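You operate a simulated robot arm through the tools that you are given. There is no shell and no other tool.

Carry out the task below with a simulated two-armed robot. There is one attempt and no reset: what you move stays moved.

TASK
Start the lifter, balance the large window and raise it to 110 cm.
Fine: power on and air open, then reset till the display reads OK; balance needle in the green band before the lift.

Only the result counts: the job must be done as asked and must still hold three seconds after the hand-in. Knocking over, shifting, dropping, spilling or breaking anything else fails it.

THE ROBOT
Two 6-joint arms with fingered hands on one trunk that stands fixed in place. Base frame: the origin is at the foot of the trunk, x ahead of it, y to its left, z up. Units: mm, degrees, N and s.
The left shoulder is at [94, 155, 1240], the right one opposite. With the tool pointing down near the work surface each hand reaches from about 320 to 620 mm from the base axis, measured 20 degrees to its own side. Payload 4 kg a hand.
The TCP of each hand is the grasp point between the finger pads, 26 mm short of the fingertips. In the tool frame z runs along the fingers and y along their closing line. The gripper opens to 132 mm; its body begins 73 mm behind the TCP. The gripper is a hand of 3 fingers: y runs from the thumb to the fingers, the wrist lies at [0, 0, -224] in the tool frame, and closing takes about 1.5 s.
Orientation is that of the tool frame in the base frame, as a unit quaternion [x, y, z, w]. With the fingers straight down and closing along the base's y, the tool's x points along the base's -x, its y along +y and its z along -z.

THE INTERFACE
- The arms move only by the tool servo_tool. It takes "left_steps", "right_steps" or both (then of equal length, played together; a hand with none holds still); each is one flat list of numbers, 6 for each row, row after row: the shift along the base's x, y, z in mm, then the turn, a rotation vector about the base's x, y, z in degrees. In form: [dx, dy, dz, ax, ay, az, dx, dy, dz, ax, ay, az, ...]. A call has 1 to 20 rows; each row is the pose to reach, as a shift and turn from the pose commanded when the call began. "left_fingers" and "right_fingers" are, for a hand that has rows, the gripper command, from -1 (shut) to 1 (fully open), values between in proportion, set as the call begins (left out, the last holds). Rows are played at 5 a second. More than 50 mm and 8.6 degrees between two rows, or a gripper value outside its range, and nothing of the call is played. Where a pose cannot be reached the arm comes as near as it can. A force on the tool above 40 N (or 10 N above the force at the start of the call, whichever is more), or a blocked arm, ends the call early, and 0.2 s more pass. Each finger travels about 153 mm/s and halts on what it meets, pressing with about 24 N; the grip force reading is that of the motor and also rises with nothing between the fingers. The clock runs only during rows and for 0.2 s after the last one: add rows that repeat a pose to give the fingers time. It gives the time, the measured TCP pose, the force on the tool (base axes), the opening and the grip force at its end, in the units of the frame above (readings bear some noise), with the torque about the TCP (base axes, N m) and any sound that the robot's microphone picked up, and new pictures: "pictures" is both (left out), scene, wrist or none (wrist: the cameras of the hands that moved).
- Cameras (640 x 400 px; columns grow to the right, rows downward): "scene" is now at [170.6, -2.6, 1565]; the picture's right is [-0.02, -1.00, 0.00], its down [-0.51, 0.01, -0.86] and it looks along [0.86, -0.02, -0.51] (base axes); focal length 290 px, centre (320, 200). "left" rides on the left gripper at [-62, 3, -92] in its tool frame; the picture's right is [-0.05, -1.00, 0.00], its down [0.83, -0.04, -0.56] and it looks along [0.55, -0.03, 0.83] (tool axes); focal length 230 px, centre (320, 200). "right" rides on the right gripper at [62, 3, -92] in its tool frame; the picture's right is [-0.05, 1.00, 0.00], its down [-0.83, -0.04, -0.56] and it looks along [-0.55, -0.03, 0.83] (tool axes); focal length 230 px, centre (320, 200). There is no depth. A picture from a camera that has moved, and an enlarged one, comes with that camera's place and axes in the base frame and with its lens.
- slide_trunk(by): slides the trunk up (or, below 0, down) by that many mm; the arms and the scene camera ride with it, the base frame stays. It gives what a move gives, with no picture.
- preshape(shape, hand): the hand has 3 fingers and takes this shape, open, in about a second: jaw (thumb against the fingers, like two jaws); tri (thumb and two fingers); tip (a fingertip pinch); poke (one finger out to press); point (the index stretched); flat (the hand flat); cup (the hand cupped); fist (a fist). The gripper value then closes the fingers along that shape, each until it touches; the sizes above hold for jaw. It gives what a move gives, with no picture.
- head_to(pan, tilt): turns the head with the scene camera to pan (to the left, within 86 degrees either way) and tilt (down, from -29 to 69), counted from straight ahead of the robot. It gives what a move gives, and a new picture of the scene camera.
- zoom(camera, box): a new picture of the part [left, top, right, bottom] of that camera's present view, enlarged. No time passes.
- hand_in(): hands the job in; it is judged then, once.

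Nothing tells you positions but the pictures and the camera data. Unless the task says otherwise, let go and move clear before handing in.

The tools are called after "Request:" by a JSON object that holds its "api" and its "payload". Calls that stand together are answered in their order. servo_tool: Moves the arms, as the interface text tells. Its arguments: {"type":"object","properties":{"left_steps":{"type":"array"},"left_fingers":{"type":"number"},"right_steps":{"type":"array"},"right_fingers":{"type":"number"},"pictures":{"type":"string","enum":["both","scene","wrist","none"]}},"required":[]} The other tools are called the same way: slide_trunk (by) moves the trunk up or down; preshape (shape, hand) gives the hand a shape; head_to (pan, tilt) turns the head that bears the scene camera; zoom (camera, box) takes an enlarged picture of a part of a camera's view; hand_in () hands the job in.

At the start:

```text
time_s: 0.0
left_tcp_pos: [605.3, 170.9, 1359.7]
left_orientation: [-0.001, 1.0, 0.0, 0.003]
left_force: [-0.8, 0.3, 0.2]
left_wrist_torque: [0.01, 0.03, 0.03]
left_width: 131.8
left_finger_force: 0.2
left_shape: jaw
right_tcp_pos: [541.9, -265.1, 1400.3]
right_orientation: [0.001, 1.0, -0.001, -0.002]
right_force: [0.1, -0.4, 0.7]
right_wrist_torque: [-0.02, -0.01, 0.01]
right_width: 131.8
right_finger_force: 0.1
right_shape: jaw
trunk travel left (down, up): [-775.0, 65.0]
head pan, tilt (commanded): [-1.4, 29.4]
```

scene: 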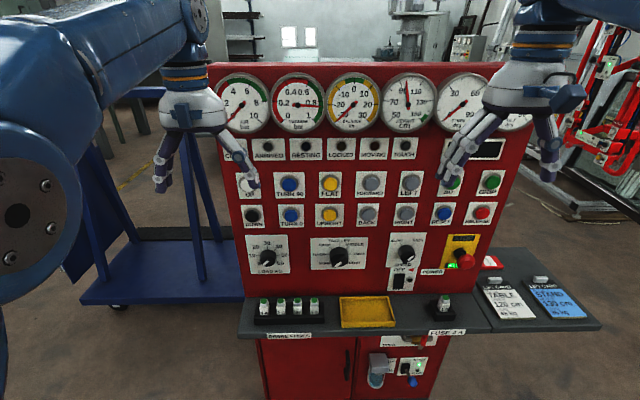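
right: 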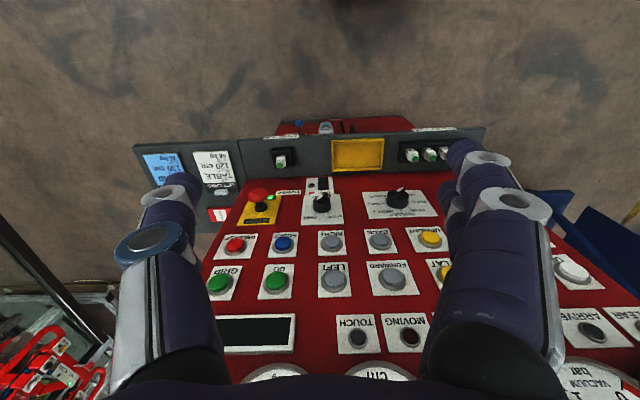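
left: 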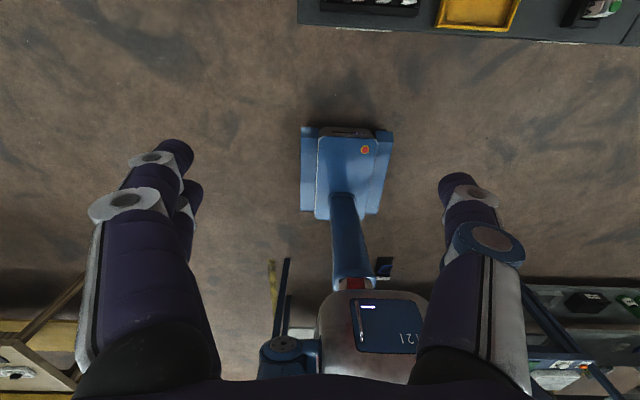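

I see a red control panel with five or six gauges, lamps, push buttons, knobs, an emergency stop, a fuse tray and cards on a shelf. I'll look closely at everything before moving.

Request:
{"api": "zoom", "payload": {"camera": "scene", "box": [210, 60, 370, 160]}}

Request:
{"api": "zoom", "payload": {"camera": "scene", "box": [360, 60, 520, 160]}}

Request:
{"api": "zoom", "payload": {"camera": "scene", "box": [230, 160, 370, 248]}}

Request:
{"api": "zoom", "payload": {"camera": "scene", "box": [370, 160, 510, 248]}}

Request:
{"api": "zoom", "payload": {"camera": "scene", "box": [240, 225, 380, 312]}}

Request:
{"api": "zoom", "payload": {"camera": "scene", "box": [370, 225, 510, 312]}}

Request:
{"api": "zoom", "payload": {"camera": "scene", "box": [340, 312, 480, 400]}}

Request:
{"api": "zoom", "payload": {"camera": "scene", "box": [460, 240, 620, 340]}}

Request:
{"api": "zoom", "payload": {"camera": "scene", "box": [240, 280, 400, 380]}}

Request:
{"api": "zoom", "payload": {"camera": "scene", "box": [480, 0, 640, 100]}}

Request:
{"api": "zoom", "payload": {"camera": "scene", "box": [480, 80, 640, 200]}}

```text
4.00 times, centred on (290, 110) of scene
camera zoom: at [170.6, -2.6, 1565.0], right [-0.02, -1.0, 0.0], down [-0.51, 0.01, -0.86], along [0.86, -0.02, -0.51], focal length 1162 px, centre (440, 560)
```

zoom: 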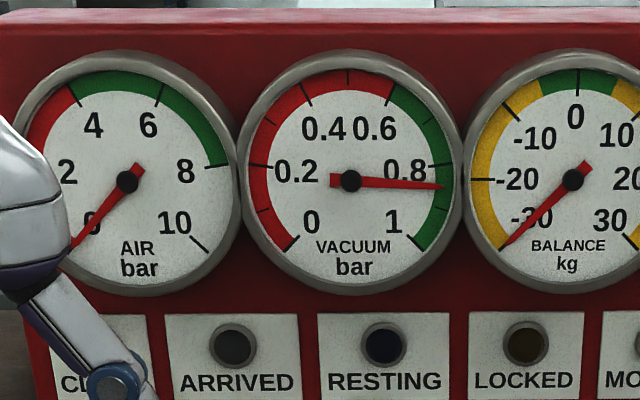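

```text
4.00 times, centred on (440, 110) of scene
camera zoom: at [170.6, -2.6, 1565.0], right [-0.02, -1.0, 0.0], down [-0.51, 0.01, -0.86], along [0.86, -0.02, -0.51], focal length 1162 px, centre (-160, 560)
```

zoom: 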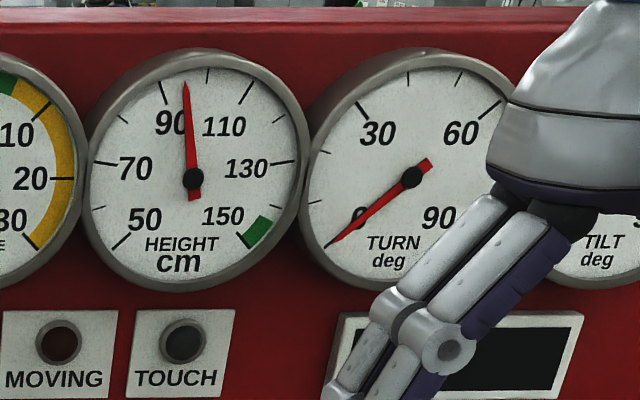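

```text
4.55 times, centred on (300, 204) of scene
camera zoom: at [170.6, -2.6, 1565.0], right [-0.02, -1.0, 0.0], down [-0.51, 0.01, -0.86], along [0.86, -0.02, -0.51], focal length 1320 px, centre (411, 182)
```

zoom: 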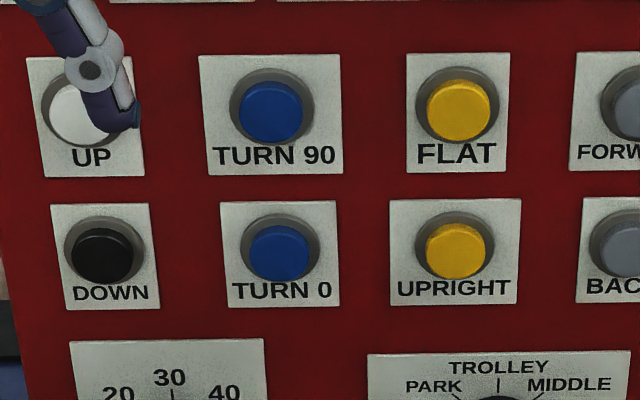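

```text
4.55 times, centred on (440, 204) of scene
camera zoom: at [170.6, -2.6, 1565.0], right [-0.02, -1.0, 0.0], down [-0.51, 0.01, -0.86], along [0.86, -0.02, -0.51], focal length 1320 px, centre (-226, 182)
```

zoom: 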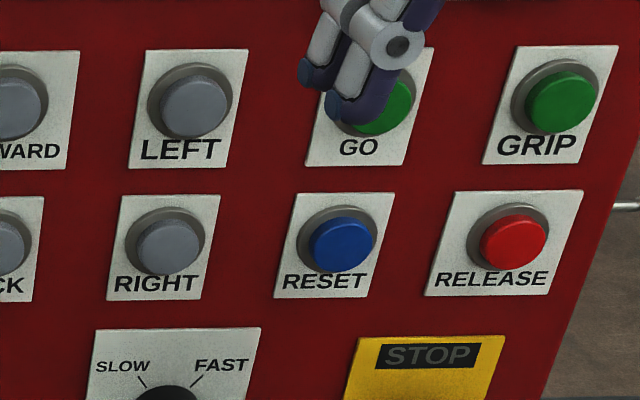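

```text
4.57 times, centred on (310, 268) of scene
camera zoom: at [170.6, -2.6, 1565.0], right [-0.02, -1.0, 0.0], down [-0.51, 0.01, -0.86], along [0.86, -0.02, -0.51], focal length 1328 px, centre (366, -113)
```

zoom: 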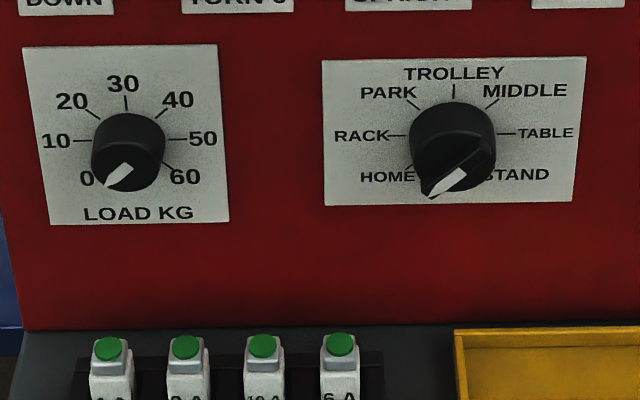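

```text
4.57 times, centred on (440, 268) of scene
camera zoom: at [170.6, -2.6, 1565.0], right [-0.02, -1.0, 0.0], down [-0.51, 0.01, -0.86], along [0.86, -0.02, -0.51], focal length 1328 px, centre (-229, -113)
```

zoom: 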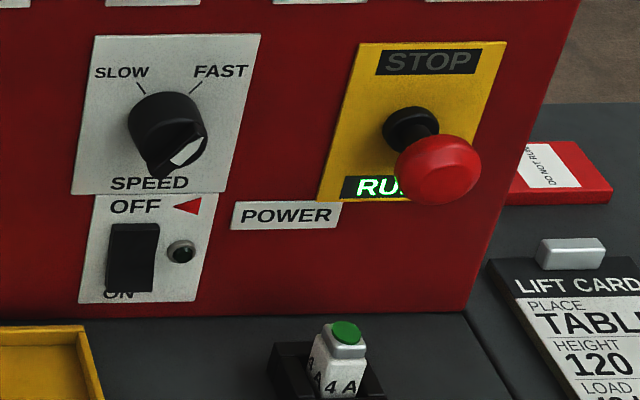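

```text
4.55 times, centred on (410, 356) of scene
camera zoom: at [170.6, -2.6, 1565.0], right [-0.02, -1.0, 0.0], down [-0.51, 0.01, -0.86], along [0.86, -0.02, -0.51], focal length 1320 px, centre (-89, -509)
```

zoom: 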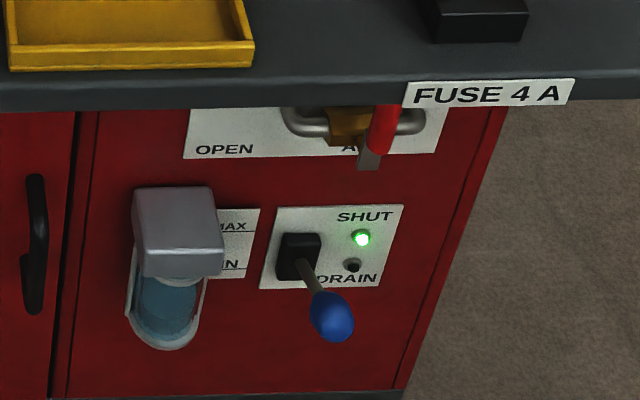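

```text
4.00 times, centred on (540, 290) of scene
camera zoom: at [170.6, -2.6, 1565.0], right [-0.02, -1.0, 0.0], down [-0.51, 0.01, -0.86], along [0.86, -0.02, -0.51], focal length 1162 px, centre (-560, -160)
```

zoom: 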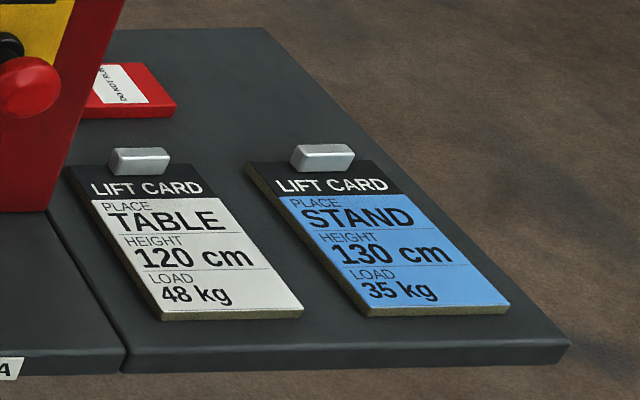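

```text
4.00 times, centred on (320, 330) of scene
camera zoom: at [170.6, -2.6, 1565.0], right [-0.02, -1.0, 0.0], down [-0.51, 0.01, -0.86], along [0.86, -0.02, -0.51], focal length 1162 px, centre (320, -320)
```

zoom: 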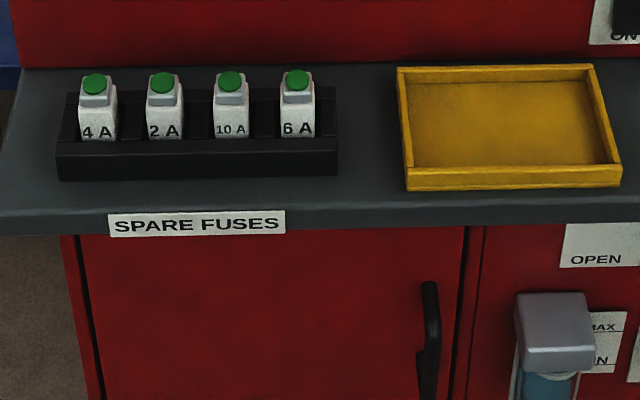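

```text
4.00 times, centred on (560, 50) of scene
camera zoom: at [170.6, -2.6, 1565.0], right [-0.02, -1.0, 0.0], down [-0.51, 0.01, -0.86], along [0.86, -0.02, -0.51], focal length 1162 px, centre (-640, 800)
```

zoom: 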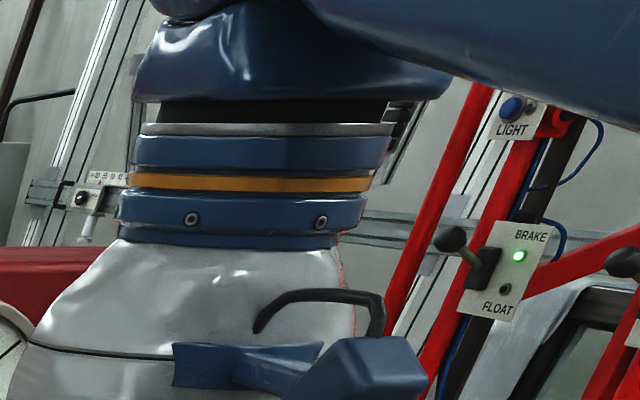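

```text
3.33 times, centred on (560, 140) of scene
camera zoom: at [170.6, -2.6, 1565.0], right [-0.02, -1.0, 0.0], down [-0.51, 0.01, -0.86], along [0.86, -0.02, -0.51], focal length 968 px, centre (-480, 400)
```

zoom: 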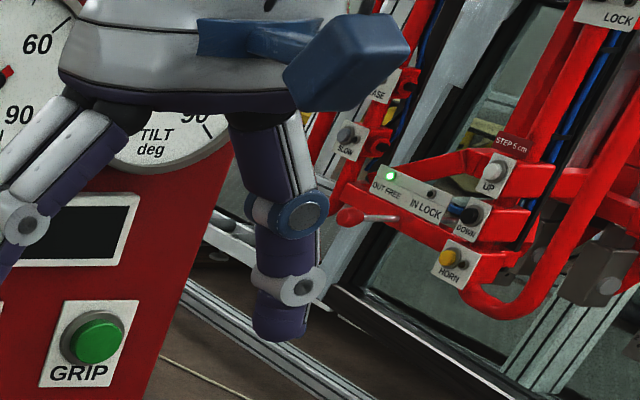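

The vacuum reads about 0.85, air 0, and balance is pegged at -30; the lifter itself stands to the right with its own controls. I'll pan the head to look at the rest of the scene.

Request:
{"api": "head_to", "payload": {"pan": -40, "tilt": 20}}

Request:
{"api": "head_to", "payload": {"pan": -75, "tilt": 20}}

Request:
{"api": "head_to", "payload": {"pan": 40, "tilt": 20}}

Request:
{"api": "head_to", "payload": {"pan": 80, "tilt": 20}}

Request:
{"api": "head_to", "payload": {"pan": 0, "tilt": 55}}

```text
time_s: 1.1
left_tcp_pos: [582.5, 172.7, 1374.6]
left_orientation: [0.0, 1.0, 0.0, 0.013]
left_force: [-0.1, 0.1, 0.5]
left_wrist_torque: [0.02, 0.0, -0.02]
left_width: 131.9
left_finger_force: 0.2
left_shape: jaw
right_tcp_pos: [515.9, -265.5, 1408.7]
right_orientation: [0.0, 1.0, 0.0, 0.008]
right_force: [0.8, 0.2, 0.4]
right_wrist_torque: [0.04, -0.03, 0.02]
right_width: 131.8
right_finger_force: 0.0
right_shape: jaw
trunk travel left (down, up): [-775.0, 65.0]
head pan, tilt (commanded): [-40.0, 20.0]
camera scene: at [149.2, -60.1, 1580.7], right [-0.64, -0.77, 0.01], down [-0.28, 0.22, -0.94], along [0.71, -0.6, -0.35], focal length 290 px, centre (320, 200)
```

scene: 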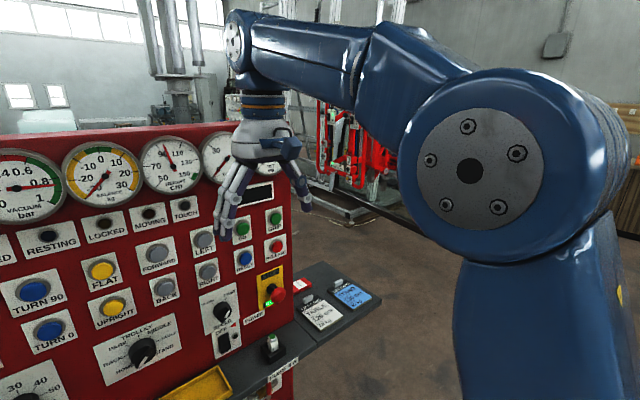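

```text
time_s: 2.1
left_tcp_pos: [583.7, 171.3, 1372.5]
left_orientation: [-0.001, 1.0, 0.0, 0.012]
left_force: [0.4, -0.2, 0.2]
left_wrist_torque: [-0.01, 0.03, -0.01]
left_width: 131.9
left_finger_force: 0.2
left_shape: jaw
right_tcp_pos: [518.3, -265.9, 1409.8]
right_orientation: [0.0, 1.0, 0.0, 0.008]
right_force: [-0.9, -0.2, 0.9]
right_wrist_torque: [0.0, 0.03, -0.01]
right_width: 132.0
right_finger_force: 0.0
right_shape: jaw
trunk travel left (down, up): [-775.0, 65.0]
head pan, tilt (commanded): [-75.0, 20.0]
camera scene: at [104.3, -90.3, 1581.4], right [-0.97, -0.26, 0.02], down [-0.11, 0.33, -0.94], along [0.24, -0.91, -0.35], focal length 290 px, centre (320, 200)
```

scene: 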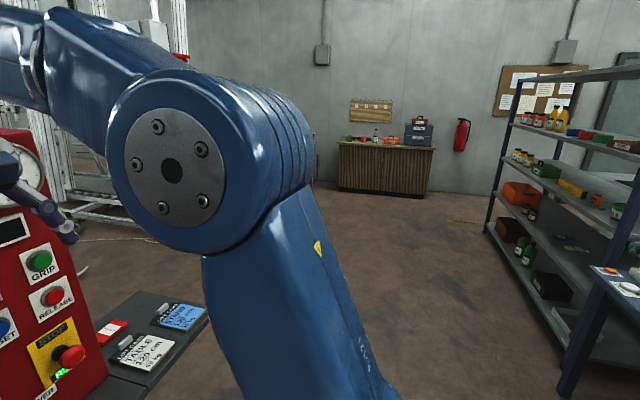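

```text
time_s: 4.0
left_tcp_pos: [583.3, 171.5, 1372.1]
left_orientation: [-0.001, 1.0, 0.0, 0.012]
left_force: [-0.2, -0.5, 0.4]
left_wrist_torque: [0.01, 0.02, 0.0]
left_width: 132.1
left_finger_force: 0.1
left_shape: jaw
right_tcp_pos: [518.5, -265.2, 1409.6]
right_orientation: [-0.001, 1.0, -0.001, 0.008]
right_force: [0.4, 0.6, 0.8]
right_wrist_torque: [-0.01, 0.01, -0.02]
right_width: 132.1
right_finger_force: 0.0
right_shape: jaw
trunk travel left (down, up): [-775.0, 65.0]
head pan, tilt (commanded): [40.0, 20.0]
camera scene: at [151.5, 59.4, 1580.5], right [0.64, -0.77, -0.01], down [-0.28, -0.22, -0.93], along [0.71, 0.6, -0.36], focal length 290 px, centre (320, 200)
```

scene: 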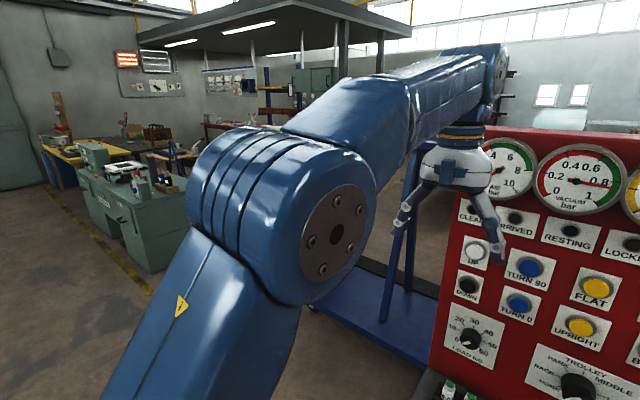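

```text
time_s: 5.1
left_tcp_pos: [583.1, 171.7, 1371.7]
left_orientation: [-0.001, 1.0, 0.0, 0.011]
left_force: [0.0, 0.0, 0.2]
left_wrist_torque: [0.02, 0.0, -0.02]
left_width: 131.8
left_finger_force: 0.0
left_shape: jaw
right_tcp_pos: [516.9, -265.2, 1410.3]
right_orientation: [0.0, 1.0, 0.0, 0.007]
right_force: [0.2, -0.5, -0.9]
right_wrist_torque: [0.02, 0.01, -0.03]
right_width: 132.0
right_finger_force: 0.1
right_shape: jaw
trunk travel left (down, up): [-775.0, 65.0]
head pan, tilt (commanded): [80.0, 20.0]
camera scene: at [96.5, 91.2, 1581.5], right [0.98, -0.17, -0.02], down [-0.08, -0.34, -0.94], along [0.16, 0.93, -0.35], focal length 290 px, centre (320, 200)
```

scene: 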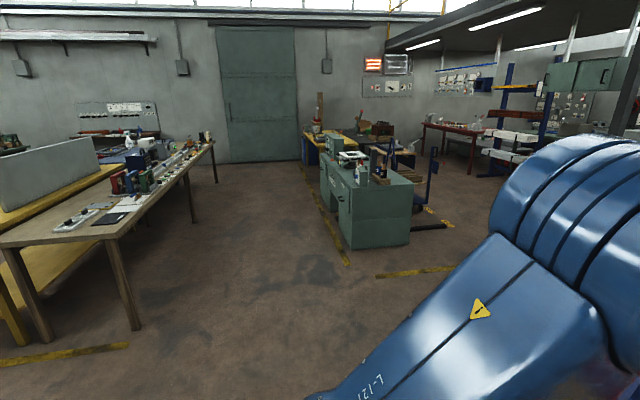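

```text
time_s: 6.6
left_tcp_pos: [583.6, 172.3, 1371.8]
left_orientation: [-0.001, 1.0, 0.0, 0.013]
left_force: [-0.6, 0.9, -0.3]
left_wrist_torque: [-0.03, 0.02, 0.0]
left_width: 131.9
left_finger_force: 0.0
left_shape: jaw
right_tcp_pos: [518.0, -265.3, 1409.3]
right_orientation: [-0.002, 1.0, -0.001, 0.008]
right_force: [0.1, -0.9, -1.0]
right_wrist_torque: [0.03, 0.02, 0.02]
right_width: 131.8
right_finger_force: 0.0
right_shape: jaw
trunk travel left (down, up): [-775.0, 65.0]
head pan, tilt (commanded): [0.0, 55.0]
camera scene: at [151.3, -0.3, 1528.4], right [0.0, -1.0, 0.0], down [-0.83, 0.0, -0.56], along [0.56, 0.0, -0.83], focal length 290 px, centre (320, 200)
```

scene: 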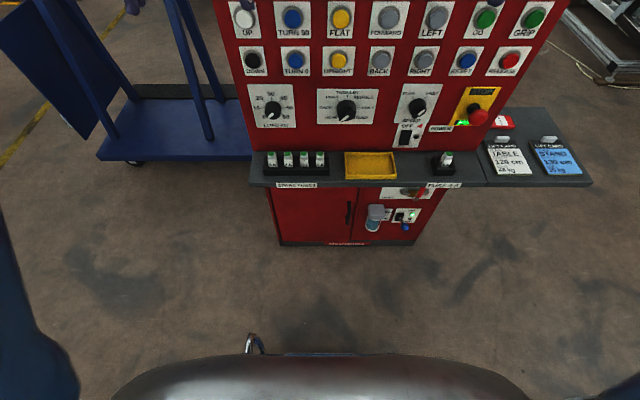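

The control panel layout is clear; now I need to find the lifter and the windows (perhaps with weight labels). I'll look further around behind the panel.

Request:
{"api": "head_to", "payload": {"pan": -25, "tilt": 5}}

Request:
{"api": "head_to", "payload": {"pan": 20, "tilt": 10}}

Request:
{"api": "head_to", "payload": {"pan": 0, "tilt": 0}}

```text
time_s: 7.8
left_tcp_pos: [582.2, 171.8, 1372.3]
left_orientation: [-0.001, 1.0, 0.0, 0.012]
left_force: [0.1, 0.2, 0.8]
left_wrist_torque: [0.03, -0.01, 0.01]
left_width: 132.0
left_finger_force: 0.1
left_shape: jaw
right_tcp_pos: [517.8, -265.0, 1411.1]
right_orientation: [-0.001, 1.0, 0.0, 0.008]
right_force: [0.8, 0.0, 0.3]
right_wrist_torque: [0.0, 0.0, 0.0]
right_width: 131.9
right_finger_force: 0.0
right_shape: jaw
trunk travel left (down, up): [-775.0, 65.0]
head pan, tilt (commanded): [-25.0, 5.0]
camera scene: at [164.0, -39.2, 1604.5], right [-0.42, -0.91, 0.01], down [-0.1, 0.04, -0.99], along [0.9, -0.42, -0.11], focal length 290 px, centre (320, 200)
```

scene: 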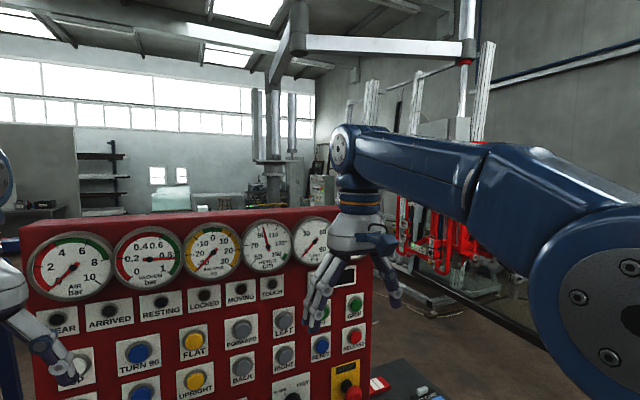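

```text
time_s: 8.9
left_tcp_pos: [583.1, 172.2, 1372.3]
left_orientation: [-0.001, 1.0, -0.001, 0.011]
left_force: [0.2, 1.0, -0.4]
left_wrist_torque: [0.04, -0.02, 0.03]
left_width: 131.8
left_finger_force: 0.1
left_shape: jaw
right_tcp_pos: [517.3, -265.2, 1409.0]
right_orientation: [-0.001, 1.0, 0.0, 0.008]
right_force: [-0.1, -0.4, 0.8]
right_wrist_torque: [0.02, -0.01, -0.02]
right_width: 132.0
right_finger_force: 0.0
right_shape: jaw
trunk travel left (down, up): [-775.0, 65.0]
head pan, tilt (commanded): [20.0, 10.0]
camera scene: at [167.8, 31.3, 1596.5], right [0.34, -0.94, -0.01], down [-0.18, -0.06, -0.98], along [0.92, 0.34, -0.19], focal length 290 px, centre (320, 200)
```

scene: 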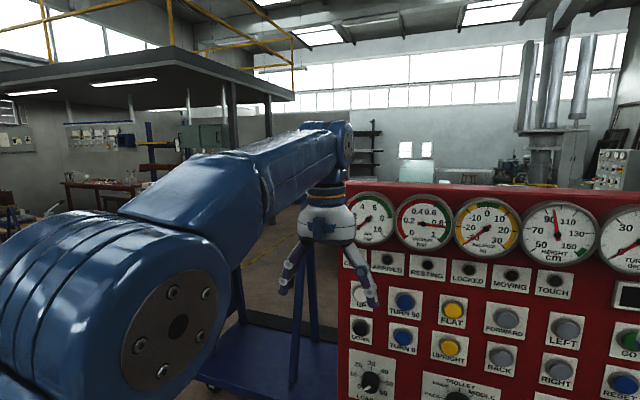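

```text
time_s: 9.7
left_tcp_pos: [583.5, 172.2, 1371.9]
left_orientation: [-0.001, 1.0, 0.0, 0.011]
left_force: [-0.6, 0.6, 0.8]
left_wrist_torque: [-0.02, -0.01, -0.01]
left_width: 131.6
left_finger_force: 0.1
left_shape: jaw
right_tcp_pos: [518.4, -265.2, 1409.2]
right_orientation: [-0.001, 1.0, 0.0, 0.008]
right_force: [-0.6, -0.8, 1.1]
right_wrist_torque: [0.01, 0.01, -0.01]
right_width: 132.0
right_finger_force: 0.1
right_shape: jaw
trunk travel left (down, up): [-775.0, 65.0]
head pan, tilt (commanded): [0.0, 0.0]
camera scene: at [170.8, -0.3, 1612.4], right [0.0, -1.0, 0.0], down [-0.02, 0.0, -1.0], along [1.0, 0.0, -0.02], focal length 290 px, centre (320, 200)
```

scene: 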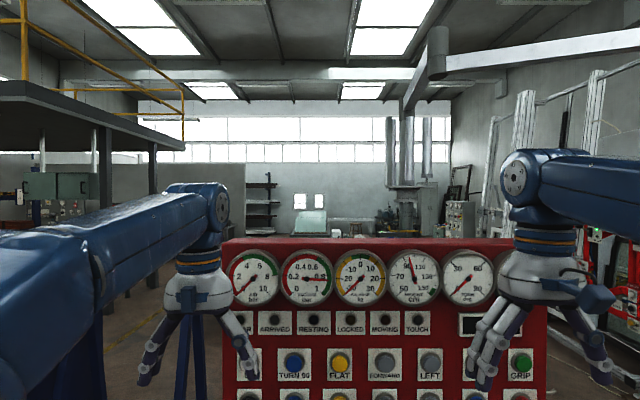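

The panel face is at roughly x≈810, and the lifter with the window is at the right, hidden by my right arm. I'll move the right hand down and back, then look at the lifter.

Request:
{"api": "servo_tool", "payload": {"right_steps": [-17, -20, -37, 0, 0, 0, -34, -40, -74, 0, 0, 0, -51, -60, -111, 0, 0, 0, -68, -80, -148, 0, 0, 0, -85, -100, -185, 0, 0, 0, -102, -120, -222, 0, 0, 0, -118, -135, -259, 0, 0, 0], "pictures": "none"}}

Request:
{"api": "head_to", "payload": {"pan": -35, "tilt": 10}}

```text
time_s: 10.1
left_tcp_pos: [555.1, 169.6, 1385.8]
left_orientation: [-0.001, 1.0, 0.0, 0.023]
left_force: [-1.4, -0.3, 0.3]
left_wrist_torque: [0.0, -0.04, 0.0]
left_width: 132.0
left_finger_force: 0.1
left_shape: jaw
right_tcp_pos: [484.0, -276.1, 1398.0]
right_orientation: [0.0, 1.0, 0.0, 0.008]
right_force: [-0.3, -0.5, 0.2]
right_wrist_torque: [0.02, -0.04, 0.01]
right_width: 132.0
right_finger_force: 0.2
right_shape: jaw
trunk travel left (down, up): [-775.0, 65.0]
head pan, tilt (commanded): [0.0, 0.0]
stopped in row 1 (left hand): the arm was blocked; the commanded pose is now the measured one
```

```text
time_s: 11.1
left_tcp_pos: [563.0, 173.2, 1381.9]
left_orientation: [-0.002, 1.0, 0.0, 0.019]
left_force: [-0.2, 0.2, -0.1]
left_wrist_torque: [0.01, 0.01, -0.03]
left_width: 131.6
left_finger_force: 0.1
left_shape: jaw
right_tcp_pos: [491.0, -272.2, 1397.8]
right_orientation: [-0.001, 1.0, 0.0, 0.008]
right_force: [-0.8, -0.5, 0.1]
right_wrist_torque: [0.02, 0.02, 0.0]
right_width: 132.1
right_finger_force: 0.1
right_shape: jaw
trunk travel left (down, up): [-775.0, 65.0]
head pan, tilt (commanded): [-35.0, 10.0]
camera scene: at [159.1, -53.2, 1596.4], right [-0.57, -0.82, 0.01], down [-0.16, 0.1, -0.98], along [0.8, -0.56, -0.19], focal length 290 px, centre (320, 200)
```

scene: 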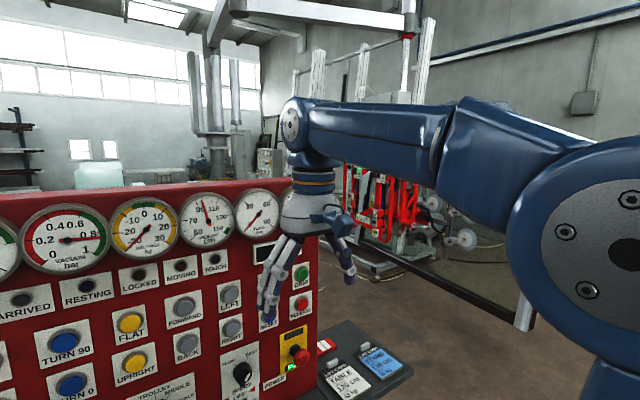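

The left hand's pose was near its reach limit and stopped the call. I'll pull both arms back toward more comfortable poses.

Request:
{"api": "servo_tool", "payload": {"left_steps": [-20, 10, -40, 0, 0, 0, -40, 20, -80, 0, 0, 0, -60, 30, -120, 0, 0, 0, -80, 40, -160, 0, 0, 0, -100, 50, -200, 0, 0, 0], "right_steps": [-20, -20, -40, 0, 0, 0, -40, -40, -80, 0, 0, 0, -60, -60, -120, 0, 0, 0, -80, -80, -160, 0, 0, 0, -100, -100, -200, 0, 0, 0], "pictures": "both"}}

```text
time_s: 12.3
left_tcp_pos: [458.8, 218.6, 1174.5]
left_orientation: [-0.001, 1.0, 0.0, 0.013]
left_force: [-0.9, -0.3, -0.1]
left_wrist_torque: [0.0, -0.02, 0.01]
left_width: 132.0
left_finger_force: 0.1
left_shape: jaw
right_tcp_pos: [458.1, -370.7, 1161.1]
right_orientation: [-0.002, 1.0, 0.0, -0.007]
right_force: [0.2, -0.9, -0.2]
right_wrist_torque: [-0.01, -0.02, 0.02]
right_width: 132.1
right_finger_force: 0.0
right_shape: jaw
right hand out of reach, approached as far as the arm can: row 1, 2, 3, 4, 5
trunk travel left (down, up): [-775.0, 65.0]
head pan, tilt (commanded): [-35.0, 10.0]
camera scene: at [157.0, -55.9, 1596.6], right [-0.57, -0.82, 0.01], down [-0.16, 0.1, -0.98], along [0.8, -0.56, -0.19], focal length 290 px, centre (320, 200)
camera right: at [398.3, -368.4, 1254.0], right [0.05, 1.0, 0.0], down [0.84, -0.04, 0.54], along [0.54, -0.03, -0.84], focal length 230 px, centre (320, 200)
camera left: at [517.6, 222.9, 1268.5], right [0.05, -1.0, 0.0], down [-0.84, -0.05, 0.54], along [-0.53, -0.03, -0.84], focal length 230 px, centre (320, 200)
```

scene: 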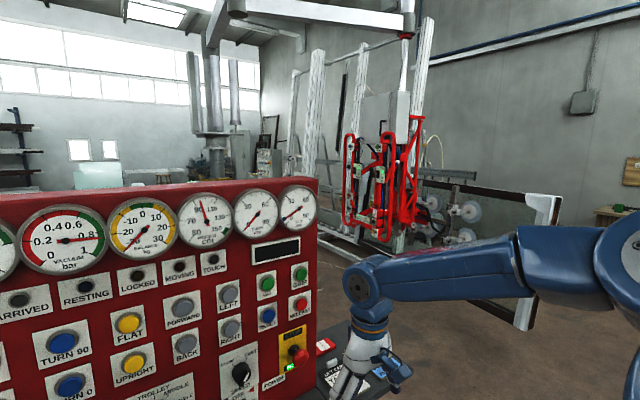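
right: 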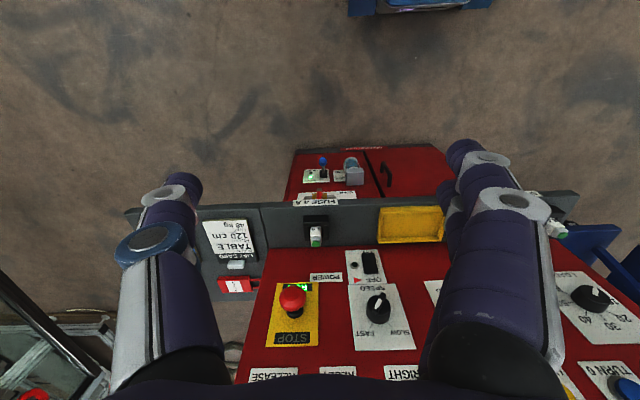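
left: 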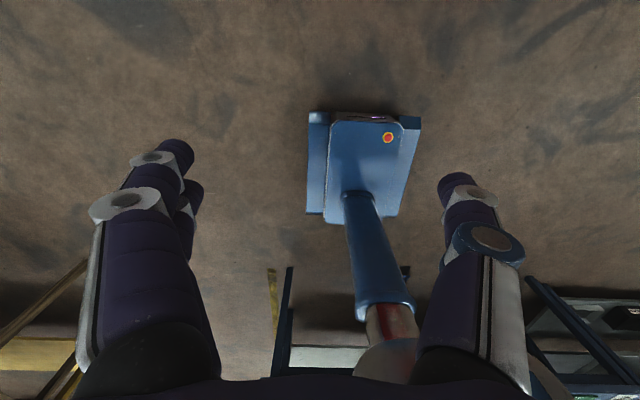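

Now the lifter and the window it holds are visible on the right. I'll zoom there for any weight label.

Request:
{"api": "zoom", "payload": {"camera": "scene", "box": [320, 90, 480, 190]}}

Request:
{"api": "zoom", "payload": {"camera": "scene", "box": [320, 180, 480, 280]}}

Request:
{"api": "zoom", "payload": {"camera": "scene", "box": [440, 170, 600, 270]}}

Request:
{"api": "zoom", "payload": {"camera": "scene", "box": [440, 250, 600, 350]}}

Request:
{"api": "zoom", "payload": {"camera": "scene", "box": [240, 60, 400, 160]}}

Request:
{"api": "zoom", "payload": {"camera": "scene", "box": [230, 180, 330, 280]}}

```text
4.00 times, centred on (400, 140) of scene
camera zoom: at [157.0, -55.9, 1596.6], right [-0.57, -0.82, 0.01], down [-0.16, 0.1, -0.98], along [0.8, -0.56, -0.19], focal length 1162 px, centre (0, 440)
```

zoom: 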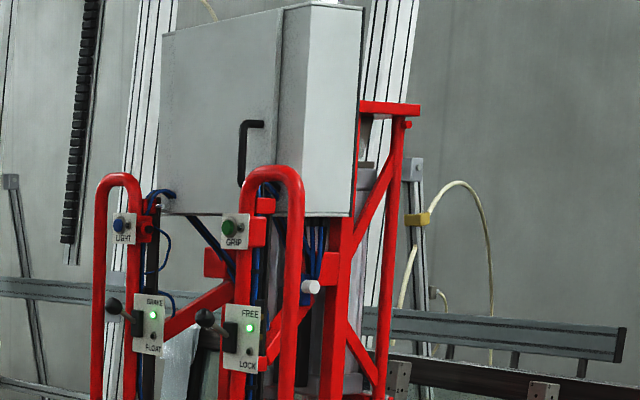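

```text
4.00 times, centred on (400, 230) of scene
camera zoom: at [157.0, -55.9, 1596.6], right [-0.57, -0.82, 0.01], down [-0.16, 0.1, -0.98], along [0.8, -0.56, -0.19], focal length 1162 px, centre (0, 80)
```

zoom: 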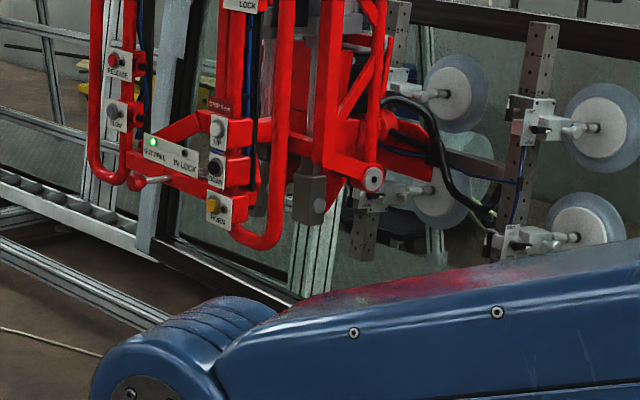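

```text
4.00 times, centred on (520, 220) of scene
camera zoom: at [157.0, -55.9, 1596.6], right [-0.57, -0.82, 0.01], down [-0.16, 0.1, -0.98], along [0.8, -0.56, -0.19], focal length 1162 px, centre (-480, 120)
```

zoom: 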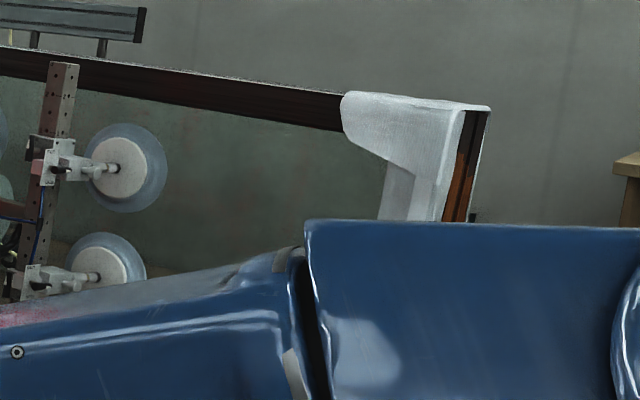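

```text
4.00 times, centred on (520, 300) of scene
camera zoom: at [157.0, -55.9, 1596.6], right [-0.57, -0.82, 0.01], down [-0.16, 0.1, -0.98], along [0.8, -0.56, -0.19], focal length 1162 px, centre (-480, -200)
```

zoom: 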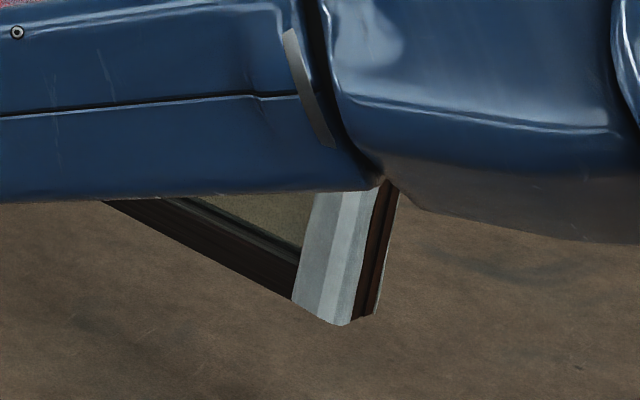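

```text
4.00 times, centred on (320, 110) of scene
camera zoom: at [157.0, -55.9, 1596.6], right [-0.57, -0.82, 0.01], down [-0.16, 0.1, -0.98], along [0.8, -0.56, -0.19], focal length 1162 px, centre (320, 560)
```

zoom: 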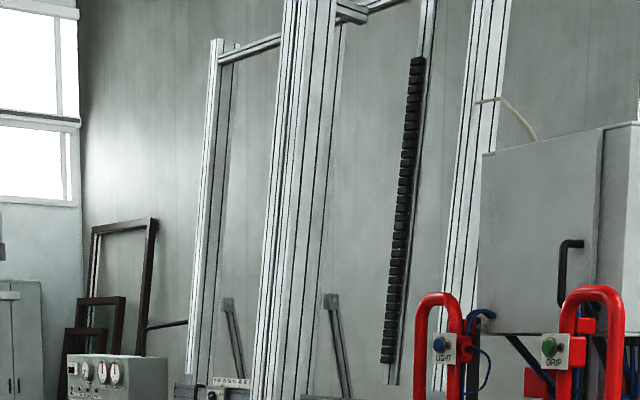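

```text
4.00 times, centred on (280, 230) of scene
camera zoom: at [157.0, -55.9, 1596.6], right [-0.57, -0.82, 0.01], down [-0.16, 0.1, -0.98], along [0.8, -0.56, -0.19], focal length 1162 px, centre (480, 80)
```

zoom: 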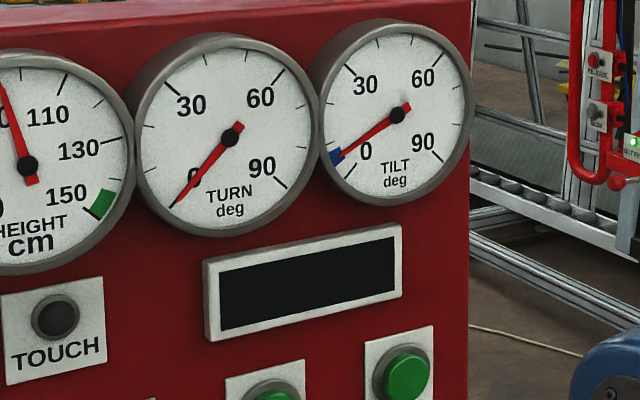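

The lifter holds the window on its four suction cups and no weight label is visible, so balancing will go by the needle. I'll give both hands the poke shape and see where the finger points.

Request:
{"api": "preshape", "payload": {"hand": "right", "shape": "poke"}}

Request:
{"api": "zoom", "payload": {"camera": "right", "box": [0, 0, 640, 400]}}

Request:
{"api": "head_to", "payload": {"pan": -30, "tilt": 40}}

```text
time_s: 13.2
left_tcp_pos: [457.2, 221.1, 1174.9]
left_orientation: [-0.001, 1.0, 0.0, 0.013]
left_force: [-0.6, -0.3, -0.1]
left_wrist_torque: [0.01, 0.0, 0.0]
left_width: 131.7
left_finger_force: 0.0
left_shape: jaw
right_tcp_pos: [459.1, -368.7, 1164.0]
right_orientation: [-0.003, 1.0, -0.001, -0.007]
right_force: [1.0, -0.1, 0.1]
right_wrist_torque: [0.0, 0.01, -0.02]
right_width: 0.0
right_finger_force: 0.0
right_shape: poke
trunk travel left (down, up): [-775.0, 65.0]
head pan, tilt (commanded): [-35.0, 10.0]
```

```text
1.00 times, centred on (320, 200) of right (not enlarged: the box is as wide or as high as the picture)
camera zoom: at [398.1, -366.1, 1255.7], right [0.05, 1.0, 0.0], down [0.84, -0.04, 0.54], along [0.54, -0.03, -0.84], focal length 230 px, centre (320, 200)
```

zoom: 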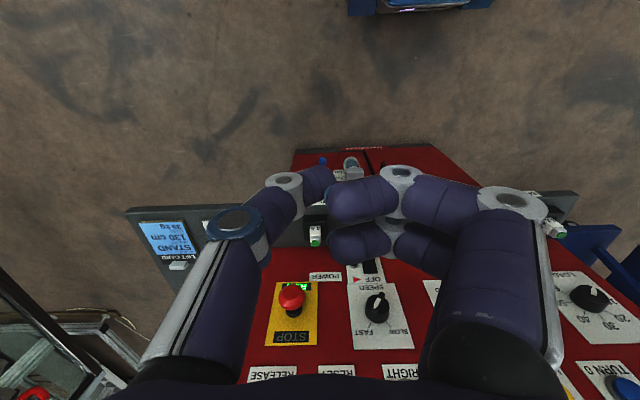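

```text
time_s: 14.1
left_tcp_pos: [458.1, 219.5, 1174.9]
left_orientation: [-0.001, 1.0, -0.001, 0.01]
left_force: [-0.5, -0.2, 0.2]
left_wrist_torque: [-0.04, 0.02, 0.02]
left_width: 132.0
left_finger_force: 0.0
left_shape: jaw
right_tcp_pos: [458.2, -368.8, 1163.8]
right_orientation: [-0.003, 1.0, -0.002, -0.007]
right_force: [-0.6, 0.5, -0.8]
right_wrist_torque: [0.03, -0.01, -0.02]
right_width: 0.1
right_finger_force: 0.0
right_shape: poke
trunk travel left (down, up): [-775.0, 65.0]
head pan, tilt (commanded): [-30.0, 40.0]
camera scene: at [153.0, -42.9, 1549.1], right [-0.5, -0.87, 0.01], down [-0.57, 0.32, -0.76], along [0.65, -0.38, -0.65], focal length 290 px, centre (320, 200)
```

scene: 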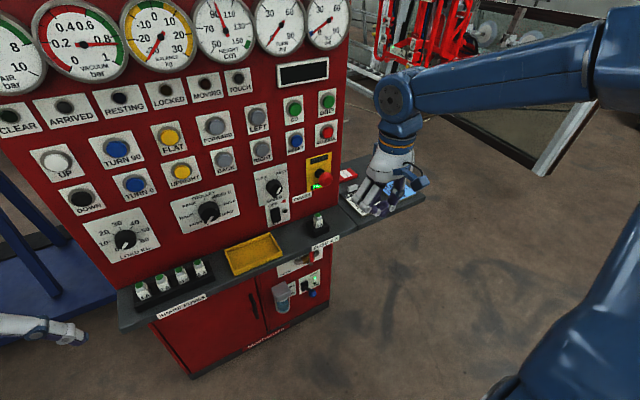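

In "poke" the fingers are curled with the thumb side forward. I'll compare with "point" (index stretched) to choose which one presses best.

Request:
{"api": "preshape", "payload": {"hand": "right", "shape": "point"}}

Request:
{"api": "zoom", "payload": {"camera": "right", "box": [0, 0, 640, 400]}}

Request:
{"api": "zoom", "payload": {"camera": "scene", "box": [320, 120, 480, 220]}}

```text
time_s: 15.0
left_tcp_pos: [457.1, 221.2, 1174.0]
left_orientation: [-0.001, 1.0, 0.0, 0.012]
left_force: [0.2, -0.2, 0.0]
left_wrist_torque: [-0.02, 0.0, 0.0]
left_width: 132.0
left_finger_force: 0.0
left_shape: jaw
right_tcp_pos: [459.2, -370.0, 1164.6]
right_orientation: [-0.002, 1.0, -0.001, -0.007]
right_force: [-0.3, 0.0, 0.0]
right_wrist_torque: [0.02, -0.02, -0.02]
right_width: 0.1
right_finger_force: 0.1
right_shape: point
trunk travel left (down, up): [-775.0, 65.0]
head pan, tilt (commanded): [-30.0, 40.0]
```

```text
1.00 times, centred on (320, 200) of right (not enlarged: the box is as wide or as high as the picture)
camera zoom: at [398.3, -366.5, 1255.6], right [0.05, 1.0, 0.0], down [0.84, -0.04, 0.54], along [0.54, -0.03, -0.84], focal length 230 px, centre (320, 200)
```

zoom: 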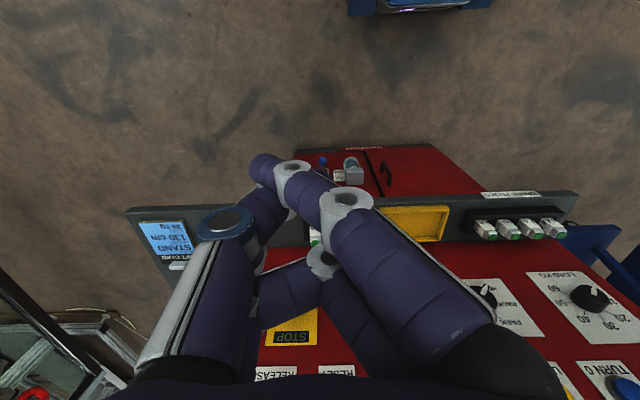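

```text
4.00 times, centred on (400, 170) of scene
camera zoom: at [153.1, -43.0, 1549.0], right [-0.5, -0.87, 0.01], down [-0.57, 0.32, -0.76], along [0.65, -0.38, -0.66], focal length 1162 px, centre (0, 320)
```

zoom: 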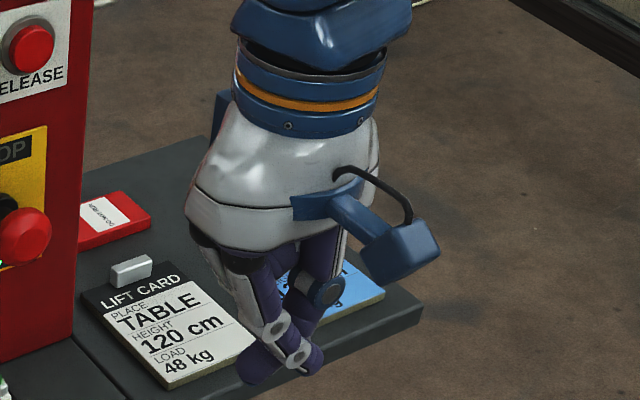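

I'll switch back to poke and check its fingertip from the scene camera, since the tip in that shape appears to be near the tool axis.

Request:
{"api": "preshape", "payload": {"hand": "right", "shape": "poke"}}

Request:
{"api": "zoom", "payload": {"camera": "scene", "box": [340, 140, 450, 220]}}

Request:
{"api": "zoom", "payload": {"camera": "right", "box": [220, 120, 460, 270]}}

Request:
{"api": "preshape", "payload": {"hand": "left", "shape": "tip"}}

Request:
{"api": "zoom", "payload": {"camera": "left", "box": [0, 0, 640, 400]}}

```text
time_s: 15.9
left_tcp_pos: [457.9, 220.0, 1174.2]
left_orientation: [0.0, 1.0, 0.001, 0.012]
left_force: [-1.2, 0.2, 0.5]
left_wrist_torque: [0.02, 0.02, -0.04]
left_width: 131.9
left_finger_force: 0.0
left_shape: jaw
right_tcp_pos: [457.1, -367.5, 1164.4]
right_orientation: [-0.003, 1.0, 0.0, -0.007]
right_force: [0.3, 0.1, -0.2]
right_wrist_torque: [0.01, 0.01, 0.01]
right_width: 0.0
right_finger_force: 0.1
right_shape: poke
trunk travel left (down, up): [-775.0, 65.0]
head pan, tilt (commanded): [-30.0, 40.0]
```

```text
5.00 times, centred on (395, 180) of scene
camera zoom: at [153.1, -43.0, 1549.0], right [-0.5, -0.87, 0.01], down [-0.57, 0.32, -0.76], along [0.65, -0.38, -0.66], focal length 1452 px, centre (-55, 300)
```

zoom: 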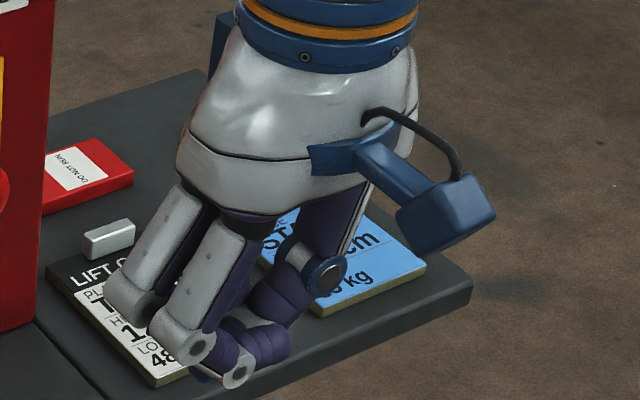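

```text
2.67 times, centred on (340, 195) of right
camera zoom: at [398.2, -366.5, 1255.6], right [0.05, 1.0, 0.0], down [0.84, -0.04, 0.54], along [0.54, -0.03, -0.84], focal length 614 px, centre (267, 213)
```

zoom: 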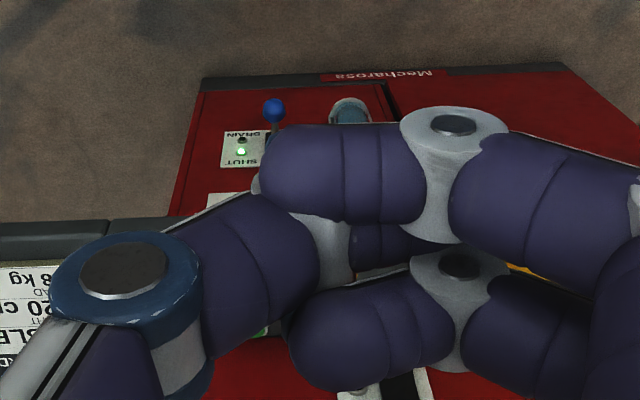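

```text
time_s: 16.8
left_tcp_pos: [458.0, 220.3, 1174.1]
left_orientation: [-0.001, 1.0, 0.0, 0.012]
left_force: [-1.0, 0.2, 0.3]
left_wrist_torque: [0.01, 0.0, 0.01]
left_width: 131.8
left_finger_force: 0.0
left_shape: tip
right_tcp_pos: [457.5, -369.3, 1162.8]
right_orientation: [-0.003, 1.0, 0.0, -0.008]
right_force: [0.2, -0.1, -0.4]
right_wrist_torque: [-0.03, -0.03, -0.02]
right_width: 0.1
right_finger_force: 0.1
right_shape: poke
trunk travel left (down, up): [-775.0, 65.0]
head pan, tilt (commanded): [-30.0, 40.0]
```

```text
1.00 times, centred on (320, 200) of left (not enlarged: the box is as wide or as high as the picture)
camera zoom: at [517.5, 224.5, 1268.8], right [0.05, -1.0, 0.0], down [-0.84, -0.04, 0.54], along [-0.53, -0.03, -0.84], focal length 230 px, centre (320, 200)
```

zoom: 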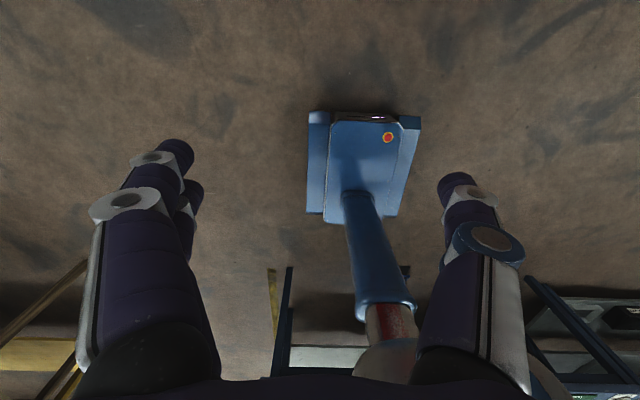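

Poke looks blunt and bent. I'll close the left hand in the "tip" pinch shape to see whether it makes a narrow, centred pushing tip.

Request:
{"api": "servo_tool", "payload": {"left_steps": [0, 0, 0, 0, 0, 0, 0, 0, 0, 0, 0, 0, 0, 0, 0, 0, 0, 0, 0, 0, 0, 0, 0, 0, 0, 0, 0, 0, 0, 0, 0, 0, 0, 0, 0, 0, 0, 0, 0, 0, 0, 0, 0, 0, 0, 0, 0, 0], "left_fingers": -1, "pictures": "wrist"}}

Request:
{"api": "servo_tool", "payload": {"right_steps": [0, 0, 0, 0, 0, 0, 0, 0, 0, 0, 0, 0, 0, 0, 0, 0, 0, 0, 0, 0, 0, 0, 0, 0, 0, 0, 0, 0, 0, 0, 0, 0, 0, 0, 0, 0, 0, 0, 0, 0, 0, 0, 0, 0, 0, 0, 0, 0], "right_fingers": -1, "pictures": "wrist"}}

```text
time_s: 18.6
left_tcp_pos: [457.0, 220.5, 1174.2]
left_orientation: [0.0, 1.0, 0.0, 0.012]
left_force: [-0.7, 0.3, 0.9]
left_wrist_torque: [-0.02, 0.02, 0.02]
left_width: 0.0
left_finger_force: 24.3
left_shape: tip
right_tcp_pos: [458.5, -368.0, 1163.5]
right_orientation: [-0.003, 1.0, -0.001, -0.007]
right_force: [0.3, 0.0, -1.1]
right_wrist_torque: [-0.01, 0.04, -0.02]
right_width: 0.2
right_finger_force: 0.0
right_shape: poke
trunk travel left (down, up): [-775.0, 65.0]
head pan, tilt (commanded): [-30.0, 40.0]
camera left: at [517.3, 224.6, 1268.6], right [0.05, -1.0, 0.0], down [-0.84, -0.04, 0.54], along [-0.53, -0.03, -0.84], focal length 230 px, centre (320, 200)
```

left: 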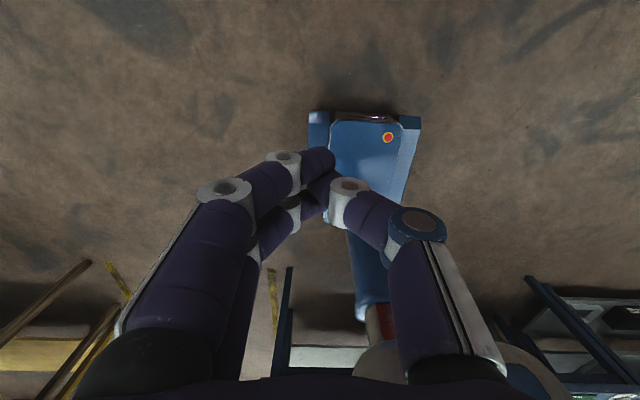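

```text
time_s: 20.4
left_tcp_pos: [457.3, 220.2, 1174.3]
left_orientation: [-0.001, 1.0, 0.0, 0.011]
left_force: [0.2, -0.9, 0.4]
left_wrist_torque: [0.0, -0.01, 0.0]
left_width: 0.0
left_finger_force: 23.9
left_shape: tip
right_tcp_pos: [458.4, -368.5, 1162.5]
right_orientation: [-0.003, 1.0, -0.001, -0.007]
right_force: [0.6, -0.3, -0.1]
right_wrist_torque: [0.0, -0.02, -0.03]
right_width: 0.0
right_finger_force: 0.0
right_shape: poke
trunk travel left (down, up): [-775.0, 65.0]
head pan, tilt (commanded): [-30.0, 40.0]
camera right: at [398.1, -366.5, 1255.3], right [0.05, 1.0, 0.0], down [0.84, -0.04, 0.54], along [0.54, -0.03, -0.84], focal length 230 px, centre (320, 200)
```

right: 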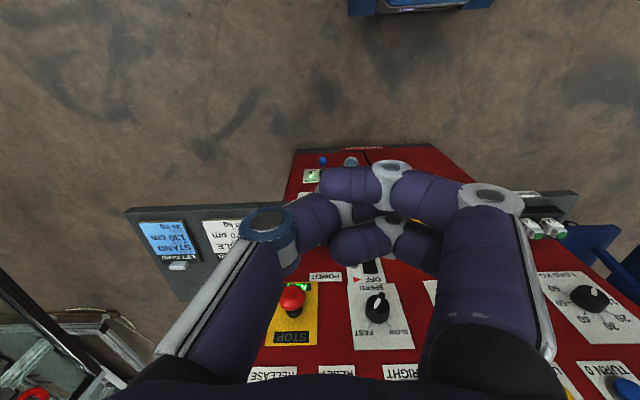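

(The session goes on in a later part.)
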